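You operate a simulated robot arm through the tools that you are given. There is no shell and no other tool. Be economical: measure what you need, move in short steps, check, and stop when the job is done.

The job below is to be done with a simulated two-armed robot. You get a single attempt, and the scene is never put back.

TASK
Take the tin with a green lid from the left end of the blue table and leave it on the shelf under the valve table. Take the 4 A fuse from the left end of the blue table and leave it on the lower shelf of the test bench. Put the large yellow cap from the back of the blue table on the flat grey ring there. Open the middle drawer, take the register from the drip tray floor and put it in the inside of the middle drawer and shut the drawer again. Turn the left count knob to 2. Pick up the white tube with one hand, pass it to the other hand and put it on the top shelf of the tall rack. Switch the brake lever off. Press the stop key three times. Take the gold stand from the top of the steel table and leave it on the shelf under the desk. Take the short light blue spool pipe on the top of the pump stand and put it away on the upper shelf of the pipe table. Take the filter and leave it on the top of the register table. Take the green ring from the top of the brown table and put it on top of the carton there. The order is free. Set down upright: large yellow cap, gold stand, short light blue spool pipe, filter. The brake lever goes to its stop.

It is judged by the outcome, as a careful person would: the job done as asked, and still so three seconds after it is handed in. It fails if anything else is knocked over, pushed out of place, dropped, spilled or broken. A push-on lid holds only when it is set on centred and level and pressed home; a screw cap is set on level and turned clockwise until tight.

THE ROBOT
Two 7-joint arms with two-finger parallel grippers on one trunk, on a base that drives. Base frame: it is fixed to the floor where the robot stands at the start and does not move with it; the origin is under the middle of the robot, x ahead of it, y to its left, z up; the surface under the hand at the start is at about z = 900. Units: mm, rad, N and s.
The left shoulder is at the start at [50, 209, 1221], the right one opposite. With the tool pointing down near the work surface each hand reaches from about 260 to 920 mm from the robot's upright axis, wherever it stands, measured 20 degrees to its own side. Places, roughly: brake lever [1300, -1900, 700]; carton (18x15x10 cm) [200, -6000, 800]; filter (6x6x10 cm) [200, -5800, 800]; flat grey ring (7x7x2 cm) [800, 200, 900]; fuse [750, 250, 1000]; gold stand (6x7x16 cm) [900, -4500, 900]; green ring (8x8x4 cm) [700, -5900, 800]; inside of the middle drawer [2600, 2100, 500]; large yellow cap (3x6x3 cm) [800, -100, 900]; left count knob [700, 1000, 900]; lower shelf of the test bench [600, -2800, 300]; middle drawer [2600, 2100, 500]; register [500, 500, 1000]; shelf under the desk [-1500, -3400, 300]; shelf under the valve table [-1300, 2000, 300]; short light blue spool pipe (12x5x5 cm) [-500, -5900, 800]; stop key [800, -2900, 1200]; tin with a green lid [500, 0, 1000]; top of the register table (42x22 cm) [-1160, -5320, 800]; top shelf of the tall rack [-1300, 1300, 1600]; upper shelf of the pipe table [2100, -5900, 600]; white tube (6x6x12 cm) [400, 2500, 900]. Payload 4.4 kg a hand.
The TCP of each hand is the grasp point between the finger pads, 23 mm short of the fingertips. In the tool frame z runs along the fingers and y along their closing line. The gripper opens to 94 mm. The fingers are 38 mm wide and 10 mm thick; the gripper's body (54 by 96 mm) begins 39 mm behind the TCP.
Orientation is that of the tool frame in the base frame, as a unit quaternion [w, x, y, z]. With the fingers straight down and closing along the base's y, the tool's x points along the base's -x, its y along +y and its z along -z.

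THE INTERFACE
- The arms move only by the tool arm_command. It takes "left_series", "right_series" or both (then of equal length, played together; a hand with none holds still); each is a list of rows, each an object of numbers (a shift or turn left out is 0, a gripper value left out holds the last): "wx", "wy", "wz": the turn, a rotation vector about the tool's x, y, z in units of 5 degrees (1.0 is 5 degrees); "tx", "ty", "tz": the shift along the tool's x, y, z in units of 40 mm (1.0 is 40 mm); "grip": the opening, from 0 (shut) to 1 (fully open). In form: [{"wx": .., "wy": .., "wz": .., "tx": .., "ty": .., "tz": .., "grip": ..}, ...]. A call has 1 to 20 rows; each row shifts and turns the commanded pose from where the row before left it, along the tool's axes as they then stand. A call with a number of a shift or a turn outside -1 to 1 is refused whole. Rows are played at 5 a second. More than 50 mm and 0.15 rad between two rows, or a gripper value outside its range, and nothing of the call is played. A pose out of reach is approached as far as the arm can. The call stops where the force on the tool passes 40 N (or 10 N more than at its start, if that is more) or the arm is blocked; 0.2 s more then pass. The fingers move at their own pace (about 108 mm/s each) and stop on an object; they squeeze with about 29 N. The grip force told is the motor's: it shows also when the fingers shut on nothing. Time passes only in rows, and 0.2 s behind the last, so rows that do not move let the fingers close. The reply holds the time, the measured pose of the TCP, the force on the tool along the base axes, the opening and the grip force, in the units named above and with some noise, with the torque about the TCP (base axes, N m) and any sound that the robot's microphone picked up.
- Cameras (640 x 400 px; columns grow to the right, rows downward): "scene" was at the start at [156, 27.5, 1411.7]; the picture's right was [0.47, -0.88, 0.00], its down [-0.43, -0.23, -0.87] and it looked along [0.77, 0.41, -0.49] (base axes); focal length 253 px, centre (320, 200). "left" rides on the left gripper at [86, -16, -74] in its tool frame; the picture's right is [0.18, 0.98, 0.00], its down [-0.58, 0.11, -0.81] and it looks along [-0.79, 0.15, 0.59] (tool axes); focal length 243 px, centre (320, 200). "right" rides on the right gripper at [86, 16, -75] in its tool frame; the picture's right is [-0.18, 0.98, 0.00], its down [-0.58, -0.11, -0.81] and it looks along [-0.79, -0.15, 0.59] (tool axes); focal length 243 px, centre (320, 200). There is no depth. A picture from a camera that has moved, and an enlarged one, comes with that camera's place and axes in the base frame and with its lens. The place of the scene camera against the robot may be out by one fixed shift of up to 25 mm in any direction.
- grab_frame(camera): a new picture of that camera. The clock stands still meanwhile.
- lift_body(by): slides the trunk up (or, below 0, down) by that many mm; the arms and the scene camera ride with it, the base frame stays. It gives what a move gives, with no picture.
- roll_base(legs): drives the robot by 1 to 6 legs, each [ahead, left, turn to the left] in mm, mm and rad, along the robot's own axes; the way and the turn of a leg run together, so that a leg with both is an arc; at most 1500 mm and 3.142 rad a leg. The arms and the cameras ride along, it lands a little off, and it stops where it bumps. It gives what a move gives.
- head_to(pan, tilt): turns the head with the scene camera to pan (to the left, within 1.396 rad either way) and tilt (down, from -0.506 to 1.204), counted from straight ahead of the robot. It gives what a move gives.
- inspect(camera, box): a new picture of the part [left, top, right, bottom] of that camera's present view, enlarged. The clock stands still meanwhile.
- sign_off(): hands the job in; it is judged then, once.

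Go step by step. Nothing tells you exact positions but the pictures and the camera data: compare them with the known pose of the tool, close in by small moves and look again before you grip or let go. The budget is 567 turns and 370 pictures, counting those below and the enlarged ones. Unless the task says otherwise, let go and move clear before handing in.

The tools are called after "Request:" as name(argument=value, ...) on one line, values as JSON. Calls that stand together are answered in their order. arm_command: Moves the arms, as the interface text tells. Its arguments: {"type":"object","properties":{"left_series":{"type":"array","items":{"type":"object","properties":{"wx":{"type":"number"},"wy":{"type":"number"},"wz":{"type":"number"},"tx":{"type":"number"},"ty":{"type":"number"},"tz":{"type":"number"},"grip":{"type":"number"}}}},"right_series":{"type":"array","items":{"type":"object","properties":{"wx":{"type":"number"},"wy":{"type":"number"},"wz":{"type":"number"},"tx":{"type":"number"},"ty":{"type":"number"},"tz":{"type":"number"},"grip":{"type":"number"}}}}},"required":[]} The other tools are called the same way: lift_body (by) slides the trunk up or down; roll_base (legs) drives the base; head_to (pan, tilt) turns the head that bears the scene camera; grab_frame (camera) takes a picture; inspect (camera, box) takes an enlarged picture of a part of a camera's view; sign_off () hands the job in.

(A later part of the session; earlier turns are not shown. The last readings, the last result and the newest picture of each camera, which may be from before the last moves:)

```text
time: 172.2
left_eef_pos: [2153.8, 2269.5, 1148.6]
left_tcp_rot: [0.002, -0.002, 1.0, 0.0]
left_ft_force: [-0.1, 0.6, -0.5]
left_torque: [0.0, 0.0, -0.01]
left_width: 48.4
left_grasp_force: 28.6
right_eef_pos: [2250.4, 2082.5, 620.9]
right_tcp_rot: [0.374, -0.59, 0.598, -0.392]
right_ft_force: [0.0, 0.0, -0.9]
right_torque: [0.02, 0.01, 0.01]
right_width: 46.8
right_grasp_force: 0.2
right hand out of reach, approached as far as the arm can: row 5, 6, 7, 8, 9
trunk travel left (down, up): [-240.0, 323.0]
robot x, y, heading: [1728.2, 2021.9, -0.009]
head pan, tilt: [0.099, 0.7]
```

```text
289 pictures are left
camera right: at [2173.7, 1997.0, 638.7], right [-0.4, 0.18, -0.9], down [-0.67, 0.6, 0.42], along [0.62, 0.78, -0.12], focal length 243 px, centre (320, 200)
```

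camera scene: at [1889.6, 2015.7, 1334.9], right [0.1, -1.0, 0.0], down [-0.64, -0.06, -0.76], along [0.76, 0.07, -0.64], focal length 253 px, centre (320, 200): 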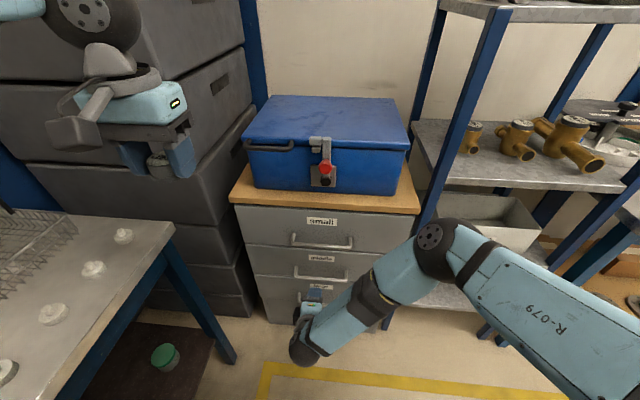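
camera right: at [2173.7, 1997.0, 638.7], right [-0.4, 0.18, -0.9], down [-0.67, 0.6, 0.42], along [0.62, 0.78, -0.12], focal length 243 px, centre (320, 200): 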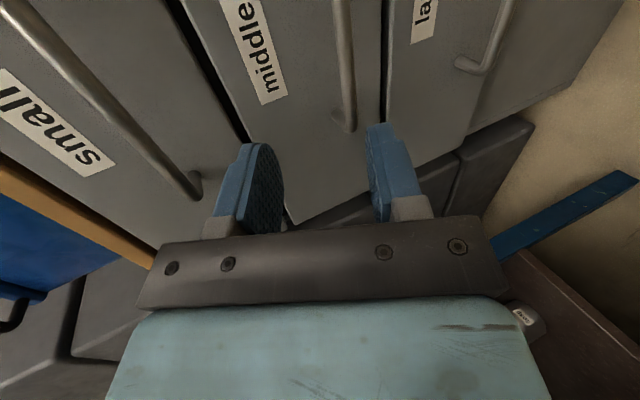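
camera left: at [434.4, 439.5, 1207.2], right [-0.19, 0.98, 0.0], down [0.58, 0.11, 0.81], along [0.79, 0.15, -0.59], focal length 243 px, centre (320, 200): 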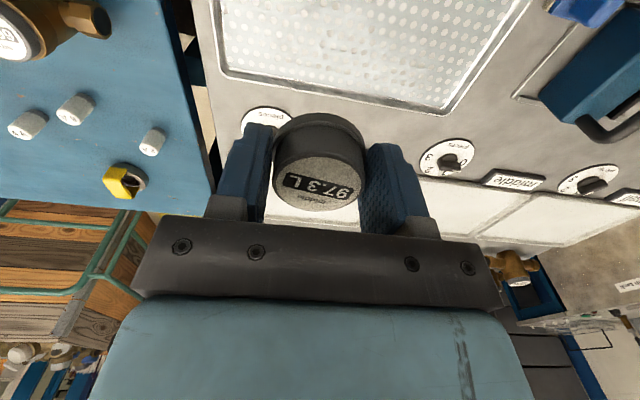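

Request:
lift_body(by=-80)

Request:
roll_base(legs=[[40, 0, 0]])

Request:
grab_frame(camera="right")

Request:
grab_frame(camera="scene")

```text
time: 173.4
left_eef_pos: [2151.8, 2268.6, 1069.9]
left_tcp_rot: [0.003, -0.002, 1.0, 0.001]
left_ft_force: [-0.1, 0.2, -0.3]
left_torque: [0.03, 0.02, 0.0]
left_width: 48.2
left_grasp_force: 29.0
right_eef_pos: [2250.7, 2082.7, 541.3]
right_tcp_rot: [0.375, -0.59, 0.598, -0.391]
right_ft_force: [0.0, 0.2, -0.5]
right_torque: [-0.01, -0.01, 0.0]
right_width: 47.0
right_grasp_force: 0.1
trunk travel left (down, up): [-160.0, 403.0]
robot x, y, heading: [1729.2, 2024.9, -0.004]
head pan, tilt: [0.099, 0.7]
```

```text
time: 174.3
left_eef_pos: [2192.6, 2269.5, 1067.4]
left_tcp_rot: [0.002, -0.002, 1.0, 0.001]
left_ft_force: [0.2, -0.2, 0.2]
left_torque: [0.02, 0.05, -0.02]
left_width: 48.6
left_grasp_force: 29.3
right_eef_pos: [2291.3, 2081.0, 539.7]
right_tcp_rot: [0.373, -0.591, 0.599, -0.391]
right_ft_force: [-0.1, 0.3, -0.5]
right_torque: [0.04, -0.01, 0.02]
right_width: 46.8
right_grasp_force: 0.0
trunk travel left (down, up): [-160.0, 403.0]
robot x, y, heading: [1773.4, 2024.0, -0.005]
head pan, tilt: [0.099, 0.7]
```

```text
288 pictures are left
camera right: at [2213.0, 1996.6, 558.2], right [-0.4, 0.18, -0.9], down [-0.67, 0.6, 0.43], along [0.62, 0.78, -0.12], focal length 243 px, centre (320, 200)
```

right: 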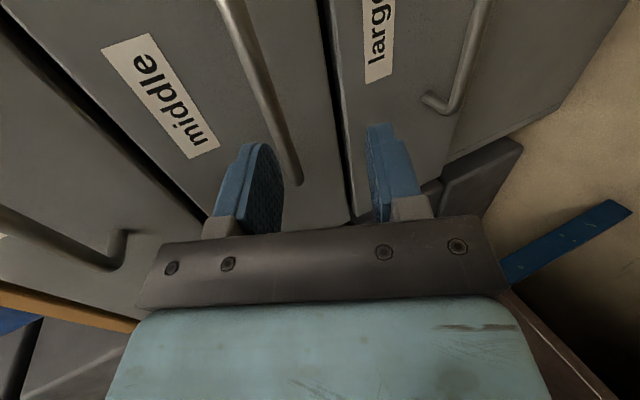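

```text
287 pictures are left
camera scene: at [1930.2, 2015.2, 1254.6], right [0.1, -1.0, 0.0], down [-0.64, -0.06, -0.76], along [0.76, 0.07, -0.65], focal length 253 px, centre (320, 200)
```

scene: 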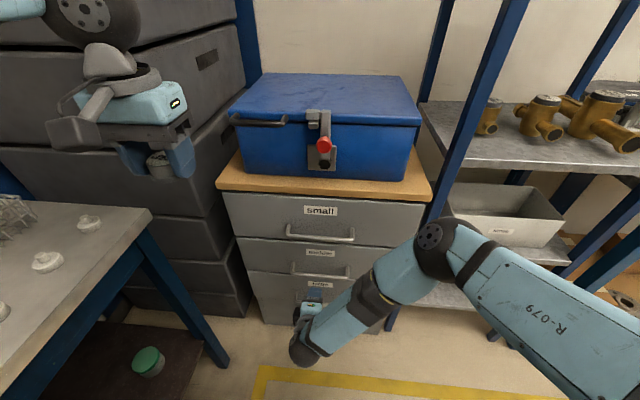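

Triangulated bar: x≈2395, z≈542. Drive forward in with the open gripper.

Request:
lift_body(by=5)

Request:
roll_base(legs=[[70, 0, 0]])

Request:
grab_frame(camera="right")

```text
time: 174.8
left_eef_pos: [2192.1, 2269.7, 1074.3]
left_tcp_rot: [0.002, -0.002, 1.0, 0.001]
left_ft_force: [-0.6, -0.2, -0.7]
left_torque: [0.03, 0.02, -0.02]
left_width: 48.5
left_grasp_force: 29.1
right_eef_pos: [2289.6, 2081.2, 545.4]
right_tcp_rot: [0.374, -0.591, 0.599, -0.391]
right_ft_force: [0.0, 1.8, 0.9]
right_torque: [-0.01, -0.01, 0.02]
right_width: 46.7
right_grasp_force: 0.1
trunk travel left (down, up): [-165.0, 398.0]
robot x, y, heading: [1768.1, 2022.3, -0.006]
head pan, tilt: [0.099, 0.7]
```

```text
time: 175.8
left_eef_pos: [2260.9, 2269.0, 1072.8]
left_tcp_rot: [0.002, -0.002, 1.0, 0.001]
left_ft_force: [1.1, -0.1, -1.0]
left_torque: [0.0, 0.03, 0.0]
left_width: 48.6
left_grasp_force: 29.1
right_eef_pos: [2359.1, 2082.0, 545.2]
right_tcp_rot: [0.374, -0.59, 0.599, -0.392]
right_ft_force: [0.4, 0.3, -0.5]
right_torque: [0.04, 0.0, 0.02]
right_width: 47.1
right_grasp_force: 0.1
trunk travel left (down, up): [-165.0, 398.0]
robot x, y, heading: [1836.7, 2025.2, -0.003]
head pan, tilt: [0.099, 0.7]
```

```text
286 pictures are left
camera right: at [2282.2, 1996.8, 563.4], right [-0.4, 0.18, -0.9], down [-0.68, 0.6, 0.43], along [0.62, 0.78, -0.12], focal length 243 px, centre (320, 200)
```

right: 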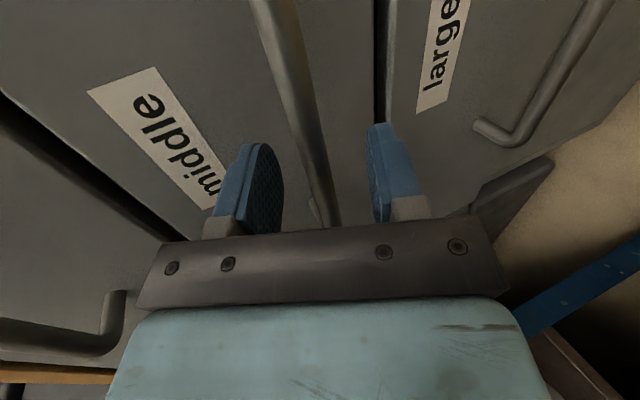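

Request:
roll_base(legs=[[28, 0, 0]])

Request:
grab_frame(camera="right")

```text
time: 176.8
left_eef_pos: [2287.7, 2269.5, 1073.4]
left_tcp_rot: [0.0, -0.003, 1.0, 0.001]
left_ft_force: [-0.8, 1.1, 0.4]
left_torque: [-0.01, -0.01, 0.0]
left_width: 48.5
left_grasp_force: 29.1
right_eef_pos: [2383.8, 2082.1, 545.1]
right_tcp_rot: [0.375, -0.591, 0.599, -0.389]
right_ft_force: [0.1, 0.3, -0.7]
right_torque: [0.01, -0.01, 0.01]
right_width: 46.9
right_grasp_force: 0.0
trunk travel left (down, up): [-165.0, 398.0]
robot x, y, heading: [1864.8, 2025.0, -0.001]
head pan, tilt: [0.099, 0.7]
stopped in leg 1: the force on the tool passed its limit at 59 N (the readings are from after the stop); the commanded pose is now the measured one
```

```text
285 pictures are left
camera right: at [2306.9, 1997.0, 563.7], right [-0.4, 0.18, -0.9], down [-0.68, 0.6, 0.43], along [0.62, 0.78, -0.12], focal length 243 px, centre (320, 200)
```

right: 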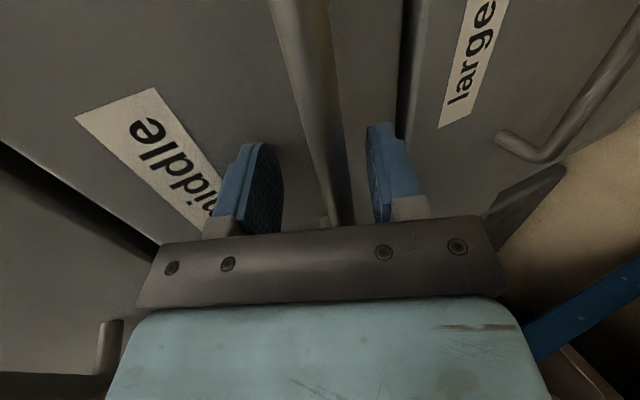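

Fingertip touched the front; bar is within the fingers. Close and check.

Request:
arm_command(right_series=[{"grip": 0}, {}, {}])

Request:
grab_frame(camera="right")

```text
time: 177.4
left_eef_pos: [2288.0, 2269.5, 1072.1]
left_tcp_rot: [0.0, -0.002, 1.0, 0.002]
left_ft_force: [0.3, -0.1, -0.1]
left_torque: [0.0, 0.02, 0.03]
left_width: 48.5
left_grasp_force: 29.2
right_eef_pos: [2378.7, 2082.2, 539.4]
right_tcp_rot: [0.369, -0.595, 0.602, -0.384]
right_ft_force: [-1.1, 4.8, -19.0]
right_torque: [0.12, -0.01, -0.92]
right_width: 13.6
right_grasp_force: 44.5
trunk travel left (down, up): [-165.0, 398.0]
robot x, y, heading: [1867.0, 2023.8, 0.001]
head pan, tilt: [0.099, 0.7]
stopped in row 2 (right hand): the force on the tool passed its limit at 43 N (the readings are from after the stop); the commanded pose is now the measured one
```

```text
284 pictures are left
camera right: at [2301.7, 1996.7, 559.0], right [-0.42, 0.18, -0.89], down [-0.67, 0.6, 0.44], along [0.61, 0.78, -0.13], focal length 243 px, centre (320, 200)
```

right: 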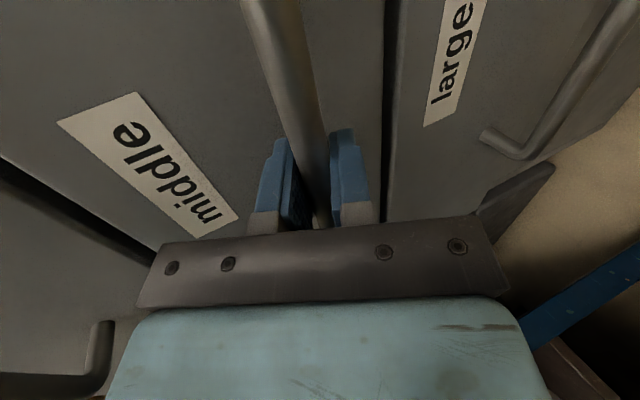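

Handle gripped. Pull by driving back.

Request:
roll_base(legs=[[-100, 0, 0]])

Request:
grab_frame(camera="scene")

```text
time: 178.7
left_eef_pos: [2183.3, 2269.6, 1072.9]
left_tcp_rot: [0.001, -0.002, 1.0, 0.0]
left_ft_force: [1.0, -0.7, -1.6]
left_torque: [0.0, 0.02, -0.01]
left_width: 48.6
left_grasp_force: 28.7
right_eef_pos: [2273.0, 2082.5, 538.0]
right_tcp_rot: [0.369, -0.595, 0.601, -0.384]
right_ft_force: [0.6, 1.6, -2.6]
right_torque: [-0.01, 0.05, -0.56]
right_width: 13.5
right_grasp_force: 45.0
trunk travel left (down, up): [-165.0, 398.0]
robot x, y, heading: [1760.0, 2021.8, -0.002]
head pan, tilt: [0.099, 0.7]
stopped in leg 1: the force on the tool passed its limit at 41 N (the readings are from after the stop); the commanded pose is now the measured one
```

```text
283 pictures are left
camera scene: at [1920.5, 2015.6, 1260.0], right [0.1, -1.0, 0.0], down [-0.64, -0.06, -0.76], along [0.76, 0.07, -0.64], focal length 253 px, centre (320, 200)
```

scene: 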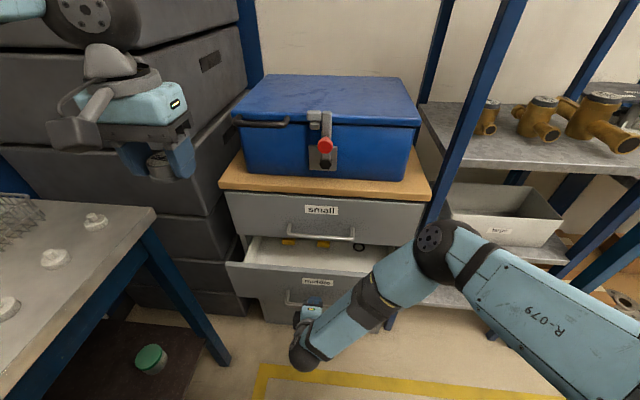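

Request:
roll_base(legs=[[-80, 0, 0], [-80, 0, 0]])

Request:
grab_frame(camera="scene")

```text
time: 180.4
left_eef_pos: [2024.0, 2269.4, 1072.7]
left_tcp_rot: [0.001, -0.002, 1.0, 0.001]
left_ft_force: [0.8, 0.2, -0.9]
left_torque: [0.0, -0.03, -0.01]
left_width: 48.2
left_grasp_force: 29.7
right_eef_pos: [2114.5, 2080.5, 539.4]
right_tcp_rot: [0.37, -0.596, 0.601, -0.384]
right_ft_force: [1.3, -5.5, -3.8]
right_torque: [0.46, -0.07, -0.22]
right_width: 13.7
right_grasp_force: 45.2
trunk travel left (down, up): [-165.0, 398.0]
robot x, y, heading: [1602.3, 2021.8, -0.004]
head pan, tilt: [0.099, 0.7]
```

```text
282 pictures are left
camera scene: at [1761.9, 2015.7, 1259.8], right [0.1, -1.0, 0.0], down [-0.64, -0.06, -0.77], along [0.76, 0.07, -0.64], focal length 253 px, centre (320, 200)
```

scene: 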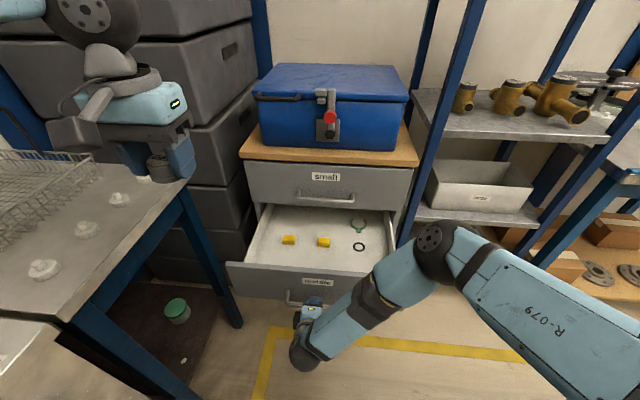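

Drawer is open about 270 mm with free space at its front. Release and pull the right hand away.

Request:
arm_command(right_series=[{"grip": 0.5}, {}, {"tz": -0.6, "ty": 0.27}, {"tz": -0.9, "ty": 0.4}, {"tz": -0.9, "ty": 0.4}, {"tx": 0.5, "ty": -0.75, "tz": -0.35}, {"tx": 0.5, "ty": -0.75, "tz": -0.35}, {"tx": 0.5, "ty": -0.75, "tz": -0.35}, {"tx": 0.5, "ty": -0.75, "tz": -0.35}, {"tx": 0.5, "ty": -0.75, "tz": -0.35}, {"tx": 0.5, "ty": -0.75, "tz": -0.35}, {"tx": 0.5, "ty": -0.75, "tz": -0.35}, {"tx": 0.5, "ty": -0.75, "tz": -0.35}])

Request:
grab_frame(camera="scene")

```text
time: 183.2
left_eef_pos: [2023.9, 2271.3, 1072.6]
left_tcp_rot: [0.002, -0.003, 1.0, 0.002]
left_ft_force: [-0.5, 0.2, -0.3]
left_torque: [-0.01, 0.01, 0.03]
left_width: 48.4
left_grasp_force: 29.1
right_eef_pos: [2008.6, 1928.0, 809.0]
right_tcp_rot: [0.369, -0.596, 0.601, -0.384]
right_ft_force: [-0.4, 0.3, 0.3]
right_torque: [0.02, -0.03, -0.02]
right_width: 47.1
right_grasp_force: 0.1
trunk travel left (down, up): [-165.0, 398.0]
robot x, y, heading: [1600.4, 2021.1, 0.003]
head pan, tilt: [0.099, 0.7]
```

```text
281 pictures are left
camera scene: at [1761.4, 2015.5, 1259.9], right [0.1, -1.0, 0.0], down [-0.64, -0.06, -0.77], along [0.76, 0.07, -0.64], focal length 253 px, centre (320, 200)
```

scene: 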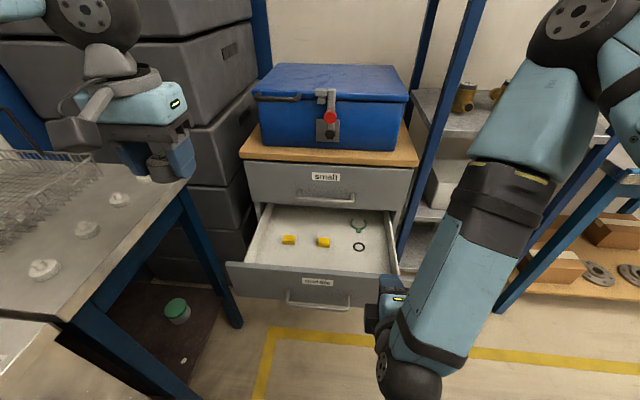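

Request:
roll_base(legs=[[0, -170, 0], [90, 0, 0]])

Request:
arm_command(left_series=[{"tx": -0.8, "tz": 0.5}, {"tx": -0.8, "tz": 0.5}, {"tx": -0.8, "tz": 0.5}, {"tz": 0.9}, {"tz": 0.9}, {"tz": 0.9}, {"tz": 0.9}, {"tz": 0.9}, {"tz": 0.9}])

Request:
grab_frame(camera="left")

Request:
grab_frame(camera="scene")

```text
time: 186.0
left_eef_pos: [2114.3, 2103.6, 1073.3]
left_tcp_rot: [0.002, -0.004, 1.0, 0.001]
left_ft_force: [-0.1, 0.2, -0.6]
left_torque: [0.0, 0.04, -0.01]
left_width: 48.3
left_grasp_force: 28.8
right_eef_pos: [2098.6, 1760.9, 808.1]
right_tcp_rot: [0.369, -0.596, 0.601, -0.384]
right_ft_force: [0.4, 0.2, -0.7]
right_torque: [0.0, 0.01, -0.04]
right_width: 47.1
right_grasp_force: 0.1
trunk travel left (down, up): [-165.0, 398.0]
robot x, y, heading: [1693.8, 1856.5, 0.0]
head pan, tilt: [0.099, 0.7]
```

```text
time: 188.0
left_eef_pos: [2209.9, 2104.7, 796.5]
left_tcp_rot: [0.001, -0.005, 1.0, 0.0]
left_ft_force: [-0.8, 0.2, -0.8]
left_torque: [0.0, 0.03, 0.05]
left_width: 48.6
left_grasp_force: 28.8
right_eef_pos: [2099.9, 1760.8, 808.0]
right_tcp_rot: [0.37, -0.597, 0.6, -0.384]
right_ft_force: [-0.4, -0.7, -0.1]
right_torque: [0.0, -0.01, 0.0]
right_width: 47.1
right_grasp_force: 0.1
trunk travel left (down, up): [-165.0, 398.0]
robot x, y, heading: [1691.7, 1855.5, 0.002]
head pan, tilt: [0.099, 0.7]
```

```text
280 pictures are left
camera left: at [2124.1, 2086.5, 871.5], right [-0.19, 0.98, 0.0], down [0.58, 0.11, 0.81], along [0.79, 0.16, -0.59], focal length 243 px, centre (320, 200)
```

left: 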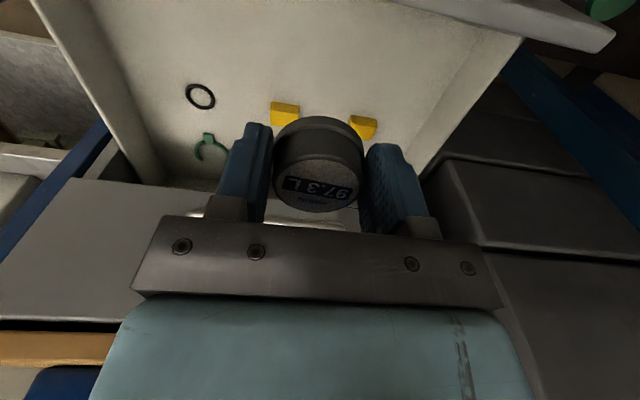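

```text
279 pictures are left
camera scene: at [1852.3, 1848.2, 1259.8], right [0.1, -0.99, 0.0], down [-0.64, -0.06, -0.76], along [0.76, 0.08, -0.64], focal length 253 px, centre (320, 200)
```

scene: 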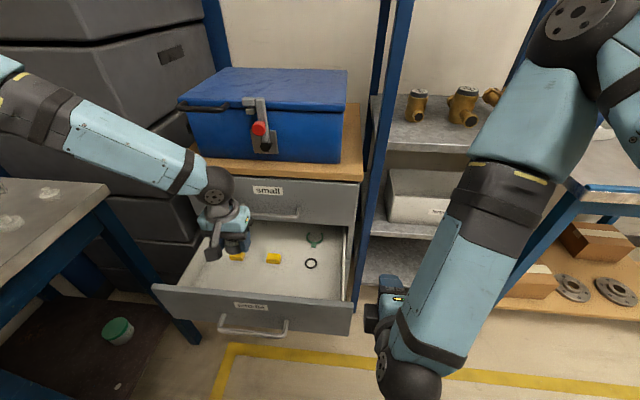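

I'll yaw the left hand 90° so its camera stays inside the drawer, then lower the register.

Request:
arm_command(left_series=[{"wz": -1}, {"wz": -1}, {"wz": -1}, {"wz": -1}, {"wz": -1}, {"wz": -1}, {"wz": -1}, {"wz": -1}, {"wz": -1}, {"wz": -1}, {"wz": -1}, {"wz": -1}, {"wz": -1}, {"wz": -1}, {"wz": -1}, {"wz": -1}, {"wz": -1}, {"wz": -1}, {"ty": -0.7}, {"ty": -0.7}])

Request:
arm_command(left_series=[{"tz": 0.9}, {"tz": 0.9}, {"tz": 0.9}, {"tz": 0.9}])

Request:
grab_frame(camera="left")

Request:
grab_frame(camera="scene")

```text
time: 192.2
left_eef_pos: [2262.1, 2110.5, 801.2]
left_tcp_rot: [-0.001, 0.709, -0.705, 0.0]
left_ft_force: [-1.4, -0.1, 0.0]
left_torque: [0.0, 0.01, 0.03]
left_width: 48.7
left_grasp_force: 29.2
left hand out of reach, approached as far as the arm can: row 20
right_eef_pos: [2098.5, 1761.3, 808.2]
right_tcp_rot: [0.37, -0.596, 0.6, -0.384]
right_ft_force: [-0.2, 0.4, 1.0]
right_torque: [0.02, 0.02, -0.02]
right_width: 46.9
right_grasp_force: 0.1
trunk travel left (down, up): [-165.0, 398.0]
robot x, y, heading: [1693.5, 1854.0, -0.0]
head pan, tilt: [0.099, 0.7]
```

```text
time: 193.2
left_eef_pos: [2221.5, 2164.5, 734.5]
left_tcp_rot: [-0.002, 0.71, -0.704, 0.0]
left_ft_force: [-0.4, 0.0, -0.4]
left_torque: [0.02, -0.04, 0.0]
left_width: 48.5
left_grasp_force: 28.8
left hand out of reach, approached as far as the arm can: row 1, 2, 3, 4
right_eef_pos: [2098.5, 1761.2, 808.9]
right_tcp_rot: [0.369, -0.597, 0.6, -0.383]
right_ft_force: [0.3, 0.4, 0.3]
right_torque: [0.02, 0.01, -0.02]
right_width: 46.9
right_grasp_force: 0.0
trunk travel left (down, up): [-165.0, 398.0]
robot x, y, heading: [1691.4, 1852.8, 0.001]
head pan, tilt: [0.099, 0.7]
```

```text
278 pictures are left
camera left: at [2239.4, 2077.2, 809.7], right [-0.98, -0.19, 0.0], down [-0.11, 0.58, 0.81], along [-0.15, 0.79, -0.59], focal length 243 px, centre (320, 200)
```

left: 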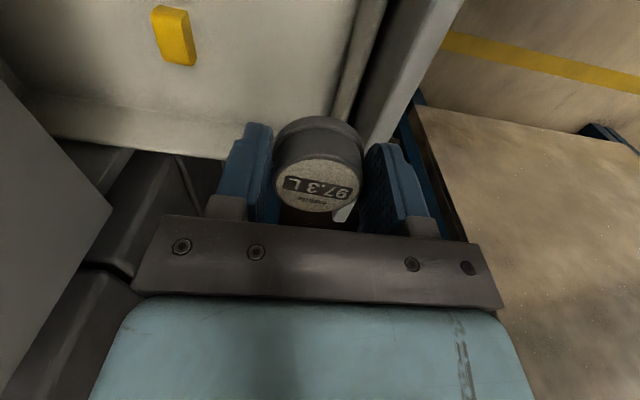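

```text
277 pictures are left
camera scene: at [1851.7, 1848.0, 1259.8], right [0.1, -0.99, 0.0], down [-0.64, -0.06, -0.76], along [0.76, 0.08, -0.64], focal length 253 px, centre (320, 200)
```

scene: 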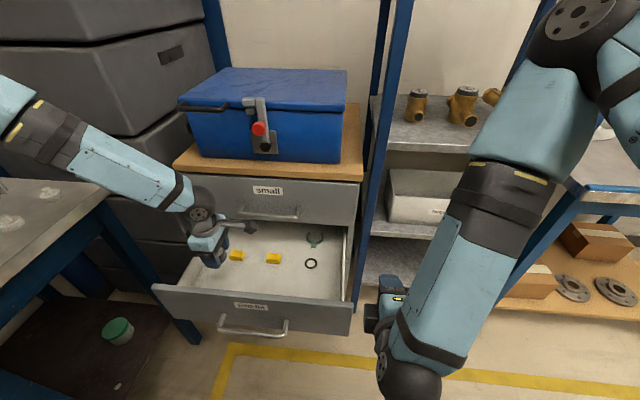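

Request:
roll_base(legs=[[30, -230, 0]])

Request:
lift_body(by=-80)

Request:
arm_command(left_series=[{"ty": -0.6}])

Request:
grab_frame(camera="scene")

Request:
grab_frame(camera="left")

```text
time: 195.9
left_eef_pos: [2253.3, 1931.6, 733.9]
left_tcp_rot: [-0.002, 0.709, -0.705, -0.001]
left_ft_force: [-0.3, 0.2, -0.6]
left_torque: [0.01, 0.04, 0.03]
left_width: 48.4
left_grasp_force: 28.8
right_eef_pos: [2128.7, 1528.5, 808.5]
right_tcp_rot: [0.369, -0.596, 0.601, -0.384]
right_ft_force: [-0.5, -0.1, 0.8]
right_torque: [0.0, 0.02, 0.01]
right_width: 46.9
right_grasp_force: 0.0
trunk travel left (down, up): [-165.0, 398.0]
robot x, y, heading: [1720.7, 1620.2, -0.003]
head pan, tilt: [0.099, 0.7]
```

```text
time: 197.1
left_eef_pos: [2251.6, 1931.5, 654.8]
left_tcp_rot: [-0.001, 0.709, -0.705, 0.0]
left_ft_force: [0.4, 0.8, -0.7]
left_torque: [0.0, -0.03, -0.02]
left_width: 48.6
left_grasp_force: 29.2
right_eef_pos: [2129.9, 1529.0, 729.3]
right_tcp_rot: [0.369, -0.595, 0.602, -0.384]
right_ft_force: [-0.1, 0.3, 0.0]
right_torque: [-0.01, 0.0, 0.03]
right_width: 47.0
right_grasp_force: 0.0
trunk travel left (down, up): [-85.0, 478.0]
robot x, y, heading: [1719.5, 1622.1, -0.001]
head pan, tilt: [0.099, 0.7]
```

```text
time: 197.4
left_eef_pos: [2272.7, 1936.4, 662.6]
left_tcp_rot: [-0.001, 0.71, -0.704, 0.001]
left_ft_force: [0.5, 0.0, -0.5]
left_torque: [0.01, -0.02, -0.01]
left_width: 48.3
left_grasp_force: 28.9
left hand out of reach, approached as far as the arm can: row 1
right_eef_pos: [2128.7, 1529.3, 727.7]
right_tcp_rot: [0.37, -0.596, 0.601, -0.384]
right_ft_force: [-0.5, 0.4, -0.2]
right_torque: [-0.02, -0.04, 0.02]
right_width: 47.1
right_grasp_force: 0.0
trunk travel left (down, up): [-85.0, 478.0]
robot x, y, heading: [1722.3, 1623.7, -0.001]
head pan, tilt: [0.099, 0.7]
```

```text
276 pictures are left
camera scene: at [1882.0, 1616.1, 1179.8], right [0.1, -1.0, 0.0], down [-0.64, -0.06, -0.76], along [0.76, 0.08, -0.64], focal length 253 px, centre (320, 200)
```

scene: 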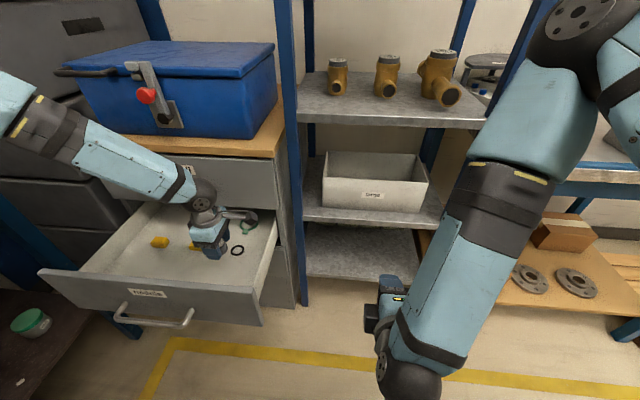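

```text
275 pictures are left
camera left: at [2290.7, 1849.4, 737.2], right [-0.98, -0.19, 0.0], down [-0.12, 0.58, 0.81], along [-0.15, 0.79, -0.59], focal length 243 px, centre (320, 200)
```

left: 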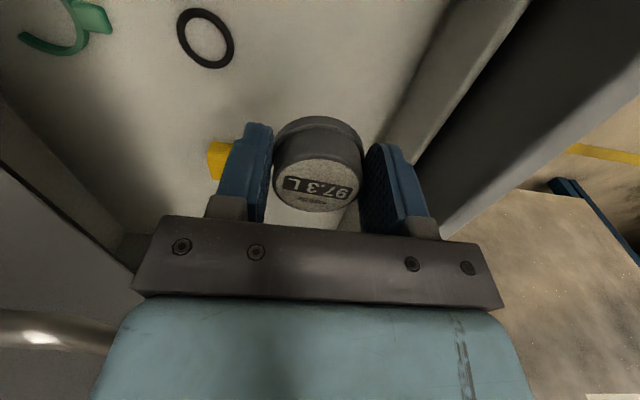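

Request:
lift_body(by=-85)

Request:
arm_command(left_series=[{"tz": 0.3}, {"tz": 0.3}])

Request:
grab_frame(camera="left")

Request:
grab_frame(camera="scene")

```text
time: 198.7
left_eef_pos: [2274.3, 1937.8, 576.2]
left_tcp_rot: [-0.001, 0.71, -0.704, 0.001]
left_ft_force: [0.0, 0.6, -0.5]
left_torque: [0.01, 0.0, 0.01]
left_width: 48.3
left_grasp_force: 28.8
right_eef_pos: [2129.9, 1529.7, 643.4]
right_tcp_rot: [0.369, -0.596, 0.601, -0.384]
right_ft_force: [0.0, 0.7, 0.1]
right_torque: [0.0, -0.02, 0.02]
right_width: 47.0
right_grasp_force: 0.0
trunk travel left (down, up): [0.0, 563.0]
robot x, y, heading: [1721.8, 1622.3, -0.003]
head pan, tilt: [0.099, 0.7]
```

```text
time: 199.3
left_eef_pos: [2266.3, 1944.8, 568.8]
left_tcp_rot: [-0.001, 0.71, -0.704, 0.002]
left_ft_force: [0.0, -0.2, -1.0]
left_torque: [0.02, -0.01, 0.0]
left_width: 48.2
left_grasp_force: 28.4
left hand out of reach, approached as far as the arm can: row 1, 2
right_eef_pos: [2128.4, 1529.1, 644.0]
right_tcp_rot: [0.369, -0.596, 0.601, -0.384]
right_ft_force: [-0.4, 0.3, 1.1]
right_torque: [-0.02, 0.03, 0.02]
right_width: 47.1
right_grasp_force: 0.1
trunk travel left (down, up): [0.0, 563.0]
robot x, y, heading: [1722.8, 1624.7, -0.002]
head pan, tilt: [0.099, 0.7]
```

```text
274 pictures are left
camera left: at [2283.7, 1857.7, 643.6], right [-0.98, -0.19, 0.0], down [-0.12, 0.58, 0.81], along [-0.15, 0.79, -0.59], focal length 243 px, centre (320, 200)
```

left: 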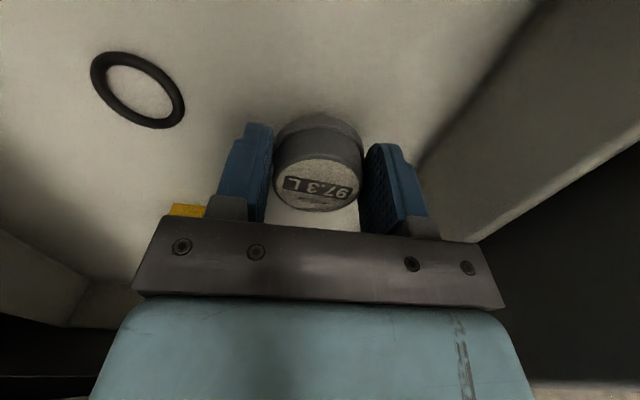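

```text
273 pictures are left
camera scene: at [1881.9, 1616.2, 1094.8], right [0.1, -1.0, 0.0], down [-0.64, -0.06, -0.76], along [0.76, 0.08, -0.64], focal length 253 px, centre (320, 200)
```

scene: 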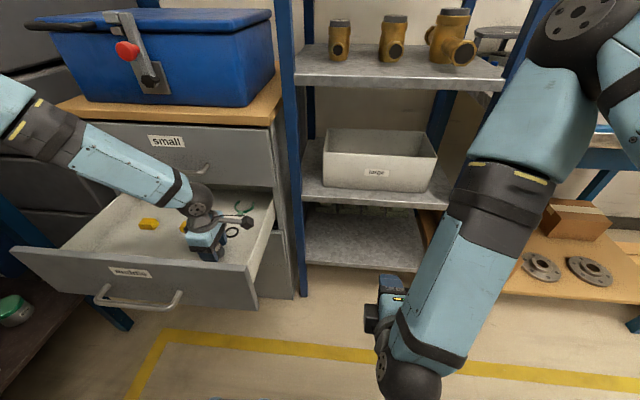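

Request:
roll_base(legs=[[50, 0, 0]])

Request:
arm_command(left_series=[{"ty": 0.6}, {"ty": 0.6}, {"tz": 0.3}, {"tz": 0.3}])

```text
time: 200.2
left_eef_pos: [2316.4, 1944.4, 567.3]
left_tcp_rot: [0.0, 0.709, -0.706, 0.0]
left_ft_force: [0.4, 0.0, -1.4]
left_torque: [-0.01, 0.02, 0.04]
left_width: 48.6
left_grasp_force: 29.3
right_eef_pos: [2179.0, 1529.0, 642.9]
right_tcp_rot: [0.369, -0.596, 0.601, -0.384]
right_ft_force: [0.5, 0.8, -1.8]
right_torque: [0.03, -0.04, 0.01]
right_width: 46.8
right_grasp_force: 0.0
trunk travel left (down, up): [0.0, 563.0]
robot x, y, heading: [1773.2, 1622.1, 0.0]
head pan, tilt: [0.099, 0.7]
```

```text
time: 201.2
left_eef_pos: [2267.9, 1948.3, 547.3]
left_tcp_rot: [-0.001, 0.709, -0.705, 0.002]
left_ft_force: [-0.9, 0.6, -0.8]
left_torque: [0.0, 0.0, -0.01]
left_width: 48.4
left_grasp_force: 28.6
left hand out of reach, approached as far as the arm can: row 4
right_eef_pos: [2180.0, 1528.1, 643.4]
right_tcp_rot: [0.369, -0.596, 0.601, -0.384]
right_ft_force: [-0.8, -0.2, -0.4]
right_torque: [-0.01, 0.0, -0.02]
right_width: 47.0
right_grasp_force: 0.0
trunk travel left (down, up): [0.0, 563.0]
robot x, y, heading: [1771.9, 1622.4, -0.003]
head pan, tilt: [0.099, 0.7]
```

Request:
arm_command(left_series=[{"tx": -0.8}, {"tx": -0.8}, {"tx": -0.8}, {"tz": 0.3}, {"tz": 0.3}])

Request:
grab_frame(camera="left")

```text
time: 202.2
left_eef_pos: [2271.6, 2042.0, 541.7]
left_tcp_rot: [-0.006, 0.709, -0.705, 0.006]
left_ft_force: [0.8, 1.4, 28.7]
left_torque: [-0.24, 0.96, -0.18]
left_width: 48.3
left_grasp_force: 28.6
right_eef_pos: [2177.8, 1528.4, 644.0]
right_tcp_rot: [0.371, -0.595, 0.601, -0.384]
right_ft_force: [-0.6, -0.6, 0.8]
right_torque: [-0.01, 0.0, -0.01]
right_width: 46.9
right_grasp_force: 0.1
trunk travel left (down, up): [0.0, 563.0]
robot x, y, heading: [1769.5, 1626.2, -0.0]
head pan, tilt: [0.099, 0.7]
stopped in row 5 (left hand): the force on the tool passed its limit at 99 N (the readings are from after the stop); the commanded pose is now the measured one
```

```text
272 pictures are left
camera left: at [2287.0, 1953.8, 617.2], right [-0.98, -0.19, -0.02], down [-0.13, 0.58, 0.8], along [-0.14, 0.79, -0.59], focal length 243 px, centre (320, 200)
```

left: 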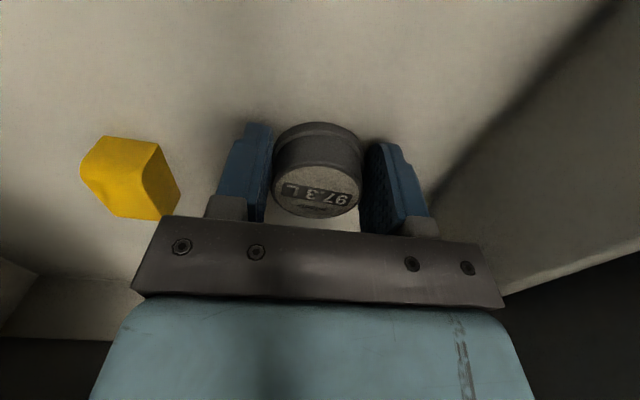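

Register touches the drawer floor. Release and rise.

Request:
arm_command(left_series=[{"grip": 0.75}, {}, {"tz": -0.9}, {"tz": -0.9}, {"tz": -0.9}, {"tz": -0.9}, {"tz": -0.9}])

Request:
grab_frame(camera="left")

Request:
grab_frame(camera="scene")

```text
time: 202.6
left_eef_pos: [2271.2, 2042.0, 541.2]
left_tcp_rot: [-0.006, 0.709, -0.705, 0.006]
left_ft_force: [1.0, 2.8, 25.1]
left_torque: [-0.12, 0.98, -0.07]
left_width: 69.7
left_grasp_force: 0.0
right_eef_pos: [2178.7, 1529.1, 644.1]
right_tcp_rot: [0.37, -0.595, 0.601, -0.384]
right_ft_force: [0.0, 0.2, 0.2]
right_torque: [-0.03, 0.0, 0.01]
right_width: 47.2
right_grasp_force: 0.0
trunk travel left (down, up): [0.0, 563.0]
robot x, y, heading: [1768.7, 1624.8, 0.003]
head pan, tilt: [0.099, 0.7]
stopped in row 1 (left hand): the force on the tool passed its limit at 42 N (the readings are from after the stop); the commanded pose is now the measured one
```

```text
271 pictures are left
camera left: at [2287.6, 1953.8, 617.4], right [-0.98, -0.19, -0.02], down [-0.13, 0.58, 0.8], along [-0.14, 0.79, -0.59], focal length 243 px, centre (320, 200)
```

left: 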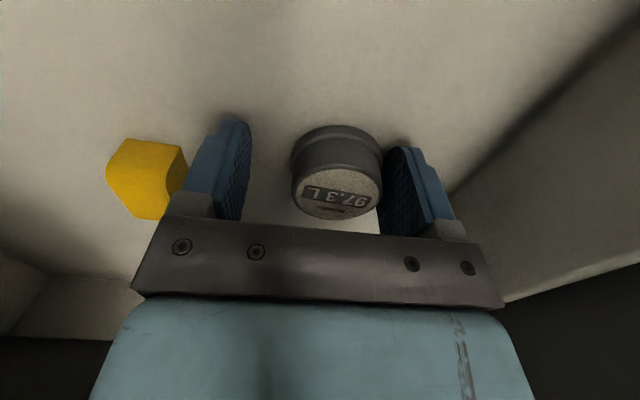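

```text
270 pictures are left
camera scene: at [1930.4, 1615.3, 1095.1], right [0.1, -1.0, 0.0], down [-0.64, -0.06, -0.77], along [0.76, 0.08, -0.64], focal length 253 px, centre (320, 200)
```

scene: 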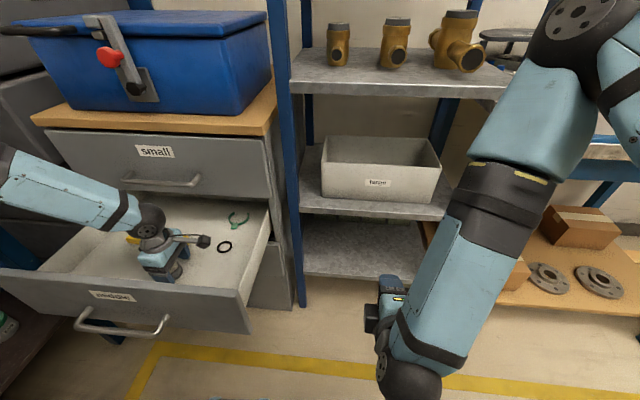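

Request:
arm_command(left_series=[{"tz": -0.5}, {"tz": -0.9}, {"tz": -0.9}, {"tz": -0.9}, {"tz": -0.9}])

Request:
grab_frame(camera="left")

Request:
grab_frame(camera="scene")

```text
time: 203.8
left_eef_pos: [2267.3, 2040.8, 702.6]
left_tcp_rot: [-0.004, 0.709, -0.705, 0.004]
left_ft_force: [0.1, 1.2, 0.3]
left_torque: [0.0, 0.02, 0.04]
left_width: 70.5
left_grasp_force: 0.1
right_eef_pos: [2179.6, 1529.0, 643.9]
right_tcp_rot: [0.369, -0.595, 0.601, -0.384]
right_ft_force: [-0.7, 1.0, 0.2]
right_torque: [0.03, 0.01, 0.0]
right_width: 46.9
right_grasp_force: 0.0
trunk travel left (down, up): [0.0, 563.0]
robot x, y, heading: [1772.9, 1624.8, -0.003]
head pan, tilt: [0.099, 0.7]
```

```text
269 pictures are left
camera left: at [2285.3, 1953.5, 778.1], right [-0.98, -0.19, -0.01], down [-0.12, 0.58, 0.81], along [-0.15, 0.79, -0.59], focal length 243 px, centre (320, 200)
```

left: 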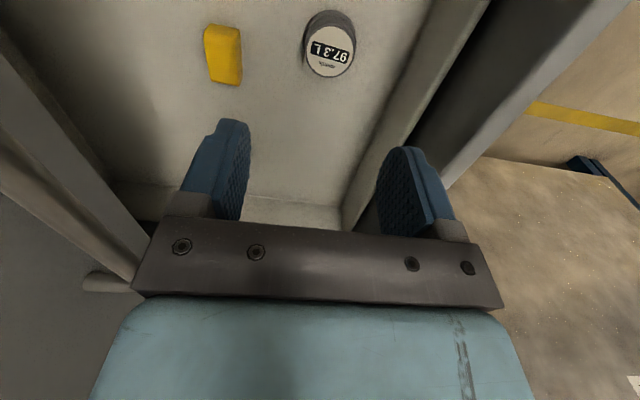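

```text
268 pictures are left
camera scene: at [1931.4, 1616.1, 1094.8], right [0.1, -1.0, 0.0], down [-0.64, -0.06, -0.77], along [0.76, 0.08, -0.64], focal length 253 px, centre (320, 200)
```

scene: 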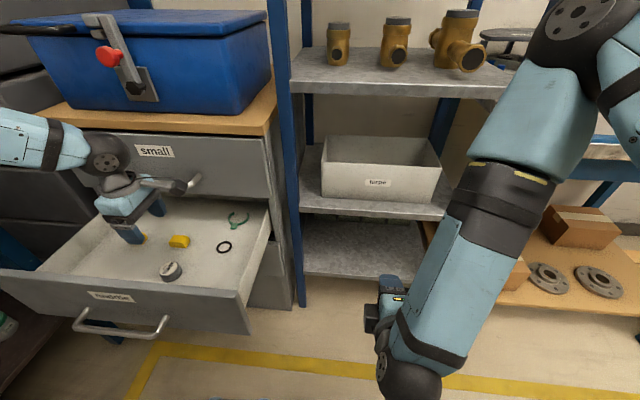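

The register stands in the drawer. Now bring the left hand (closed) in front of the handle to push it shut.

Request:
arm_command(left_series=[{"ty": 0.9, "grip": 0}, {"ty": 0.9}, {"ty": 0.9}, {"ty": 0.9}, {"ty": 0.9}, {"ty": 0.9}, {"ty": 0.4}, {"tz": 0.9}, {"tz": 0.9}, {"tz": 0.9}, {"tz": 0.9}, {"tz": 0.3}])

Request:
grab_frame(camera="scene")

Request:
grab_frame(camera="left")

```text
time: 206.4
left_eef_pos: [2066.5, 2058.5, 535.7]
left_tcp_rot: [-0.005, 0.709, -0.705, 0.003]
left_ft_force: [0.7, -0.5, 0.2]
left_torque: [-0.03, 0.03, 0.01]
left_width: 0.0
left_grasp_force: 28.5
left hand out of reach, approached as far as the arm can: row 6, 7
right_eef_pos: [2178.8, 1530.1, 643.8]
right_tcp_rot: [0.37, -0.596, 0.601, -0.384]
right_ft_force: [0.3, -0.6, 0.1]
right_torque: [0.03, -0.01, -0.01]
right_width: 47.2
right_grasp_force: 0.0
trunk travel left (down, up): [0.0, 563.0]
robot x, y, heading: [1774.5, 1625.1, 0.0]
head pan, tilt: [0.099, 0.7]
```

```text
267 pictures are left
camera scene: at [1931.7, 1616.3, 1094.9], right [0.1, -1.0, 0.0], down [-0.64, -0.06, -0.76], along [0.76, 0.07, -0.64], focal length 253 px, centre (320, 200)
```

scene: 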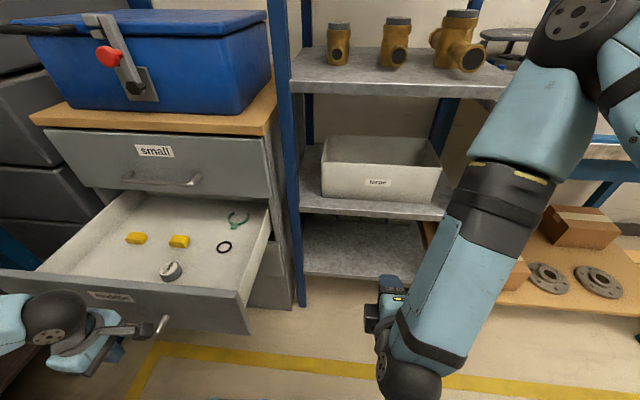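

```text
266 pictures are left
camera left: at [2083.4, 1971.1, 611.0], right [-0.98, -0.19, -0.01], down [-0.12, 0.58, 0.81], along [-0.15, 0.79, -0.59], focal length 243 px, centre (320, 200)
```

left: 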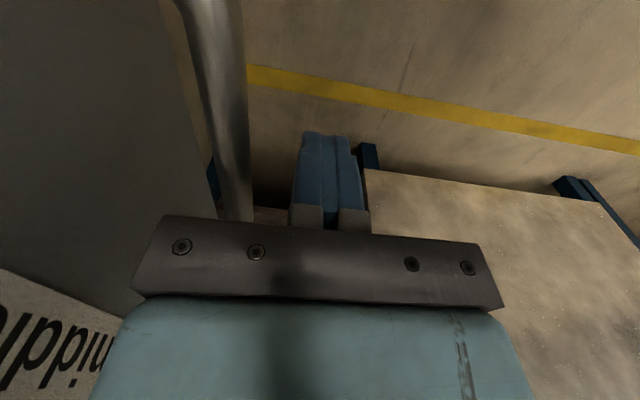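

I'll first tuck the right arm up so the base can advance while the left hand pushes.

Request:
arm_command(right_series=[{"wx": -1}, {"wx": -1}, {"wx": -1}, {"wx": -1}, {"wx": -1}, {"wx": -1}, {"wx": -1}, {"wx": -1}, {"wx": -1}, {"wx": -1}, {"wx": -1}, {"wx": -1}, {"wx": -1}])

Request:
arm_command(right_series=[{"tz": -0.95, "ty": 0.2}, {"tz": -0.95, "ty": 0.2}, {"tz": -0.95, "ty": 0.2}, {"tz": -0.95, "ty": 0.2}, {"tz": -0.95, "ty": 0.2}, {"tz": -0.95, "ty": 0.2}, {"tz": -0.95, "ty": 0.2}, {"tz": -0.95, "ty": 0.2}, {"tz": -0.95, "ty": 0.2}, {"tz": -0.95, "ty": 0.2}, {"tz": -0.6, "tx": 0.6}, {"tx": 0.8}, {"tx": 0.8}], left_series=[{"ty": 0.3}, {"tx": 0.5}, {"tx": 0.5}, {"tx": 0.5}, {"tx": 0.5}, {"tx": 0.5}, {"tx": 0.5}, {"tx": 0.5}, {"tx": 0.5}, {"tx": 0.3}, {"tz": 0.2}, {"tz": 0.2}, {"tz": 0}])

Request:
grab_frame(camera="scene")

```text
time: 209.2
left_eef_pos: [2066.9, 2059.1, 535.4]
left_tcp_rot: [-0.005, 0.709, -0.705, 0.004]
left_ft_force: [-0.3, -0.3, 0.0]
left_torque: [-0.02, 0.01, -0.04]
left_width: 0.2
left_grasp_force: 29.1
right_eef_pos: [2178.3, 1528.8, 644.6]
right_tcp_rot: [-0.009, -0.701, 0.713, 0.0]
right_ft_force: [0.1, -0.3, 0.3]
right_torque: [0.0, 0.01, 0.04]
right_width: 46.9
right_grasp_force: 0.0
trunk travel left (down, up): [0.0, 563.0]
robot x, y, heading: [1772.4, 1622.7, 0.0]
head pan, tilt: [0.099, 0.7]
```

```text
time: 212.0
left_eef_pos: [2056.2, 1885.8, 520.3]
left_tcp_rot: [-0.004, 0.709, -0.705, 0.005]
left_ft_force: [0.9, -1.1, -0.3]
left_torque: [-0.01, 0.01, -0.01]
left_width: 0.2
left_grasp_force: 29.7
right_eef_pos: [2102.3, 1450.7, 1051.9]
right_tcp_rot: [-0.008, -0.701, 0.713, -0.001]
right_ft_force: [-0.3, -0.2, 0.2]
right_torque: [0.0, 0.01, 0.02]
right_width: 47.2
right_grasp_force: 0.1
trunk travel left (down, up): [0.0, 563.0]
robot x, y, heading: [1771.4, 1625.0, -0.002]
head pan, tilt: [0.099, 0.7]
```

```text
265 pictures are left
camera scene: at [1931.5, 1615.9, 1094.9], right [0.1, -1.0, 0.0], down [-0.64, -0.06, -0.77], along [0.76, 0.08, -0.64], focal length 253 px, centre (320, 200)
```

scene: 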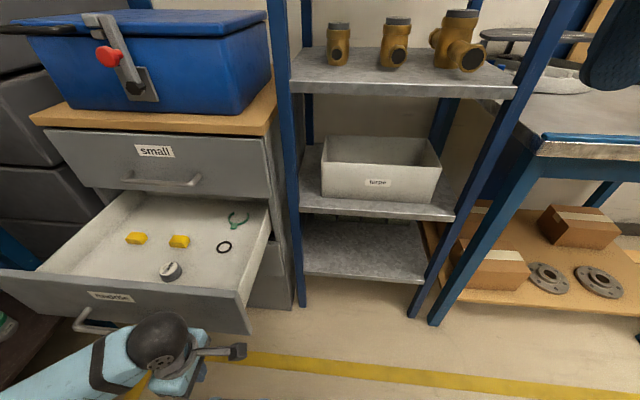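

Request:
arm_command(right_series=[{"ty": 0.75}, {"ty": 0.75}], left_series=[{"ty": -0.5}, {"ty": -0.5}])

Request:
roll_base(legs=[[100, 0, 0]])

Request:
grab_frame(camera="scene")

```text
time: 212.6
left_eef_pos: [2097.4, 1887.2, 519.6]
left_tcp_rot: [-0.004, 0.709, -0.706, 0.005]
left_ft_force: [0.0, 0.4, 0.1]
left_torque: [0.02, -0.01, -0.02]
left_width: 0.0
left_grasp_force: 28.9
right_eef_pos: [2041.6, 1449.3, 1051.6]
right_tcp_rot: [-0.009, -0.701, 0.713, -0.001]
right_ft_force: [-0.6, -0.1, 0.6]
right_torque: [0.01, 0.04, 0.0]
right_width: 47.0
right_grasp_force: 0.1
trunk travel left (down, up): [0.0, 563.0]
robot x, y, heading: [1768.4, 1623.2, -0.004]
head pan, tilt: [0.099, 0.7]
```

```text
time: 213.8
left_eef_pos: [2197.0, 1888.1, 519.5]
left_tcp_rot: [-0.005, 0.709, -0.705, 0.004]
left_ft_force: [0.1, 0.2, -0.1]
left_torque: [0.0, -0.03, 0.01]
left_width: 0.1
left_grasp_force: 29.5
right_eef_pos: [2144.1, 1449.9, 1049.8]
right_tcp_rot: [-0.008, -0.701, 0.713, -0.001]
right_ft_force: [-0.5, -0.5, -0.2]
right_torque: [0.01, 0.02, 0.0]
right_width: 47.0
right_grasp_force: 0.1
trunk travel left (down, up): [0.0, 563.0]
robot x, y, heading: [1872.4, 1625.0, -0.001]
head pan, tilt: [0.099, 0.7]
```

```text
264 pictures are left
camera scene: at [2032.3, 1616.0, 1094.8], right [0.1, -1.0, 0.0], down [-0.64, -0.06, -0.76], along [0.76, 0.07, -0.64], focal length 253 px, centre (320, 200)
```

scene: 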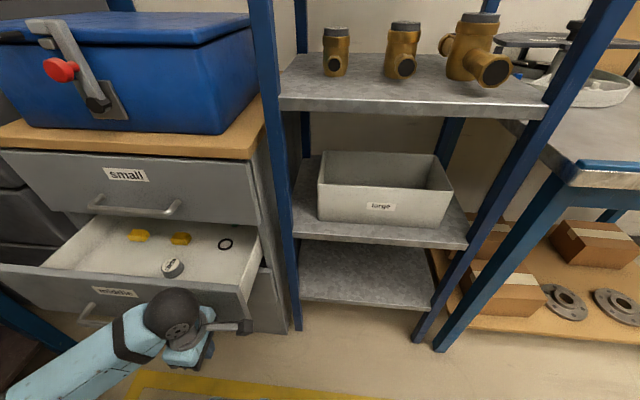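

Request:
roll_base(legs=[[90, 0, 0]])

Request:
grab_frame(camera="scene")

```text
time: 214.9
left_eef_pos: [2286.6, 1886.8, 520.4]
left_tcp_rot: [-0.004, 0.709, -0.705, 0.004]
left_ft_force: [0.5, 0.3, -0.2]
left_torque: [0.0, -0.02, -0.03]
left_width: 0.3
left_grasp_force: 29.0
right_eef_pos: [2232.9, 1450.9, 1049.7]
right_tcp_rot: [-0.009, -0.701, 0.713, -0.002]
right_ft_force: [-0.3, 0.1, 0.0]
right_torque: [0.03, 0.05, 0.01]
right_width: 47.2
right_grasp_force: 0.1
trunk travel left (down, up): [0.0, 563.0]
robot x, y, heading: [1962.4, 1622.4, 0.001]
head pan, tilt: [0.099, 0.7]
```

```text
263 pictures are left
camera scene: at [2122.4, 1616.0, 1094.8], right [0.1, -1.0, 0.0], down [-0.64, -0.06, -0.76], along [0.76, 0.08, -0.64], focal length 253 px, centre (320, 200)
```

scene: 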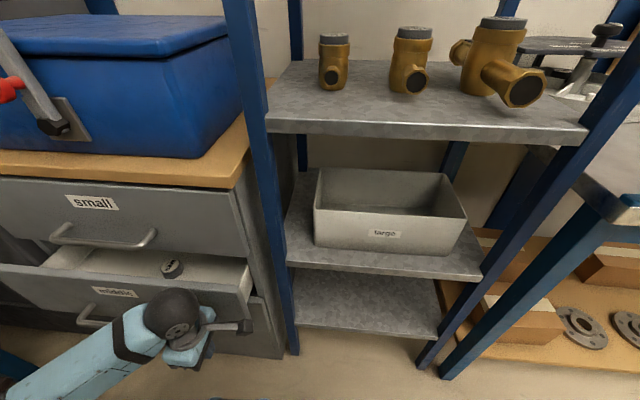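

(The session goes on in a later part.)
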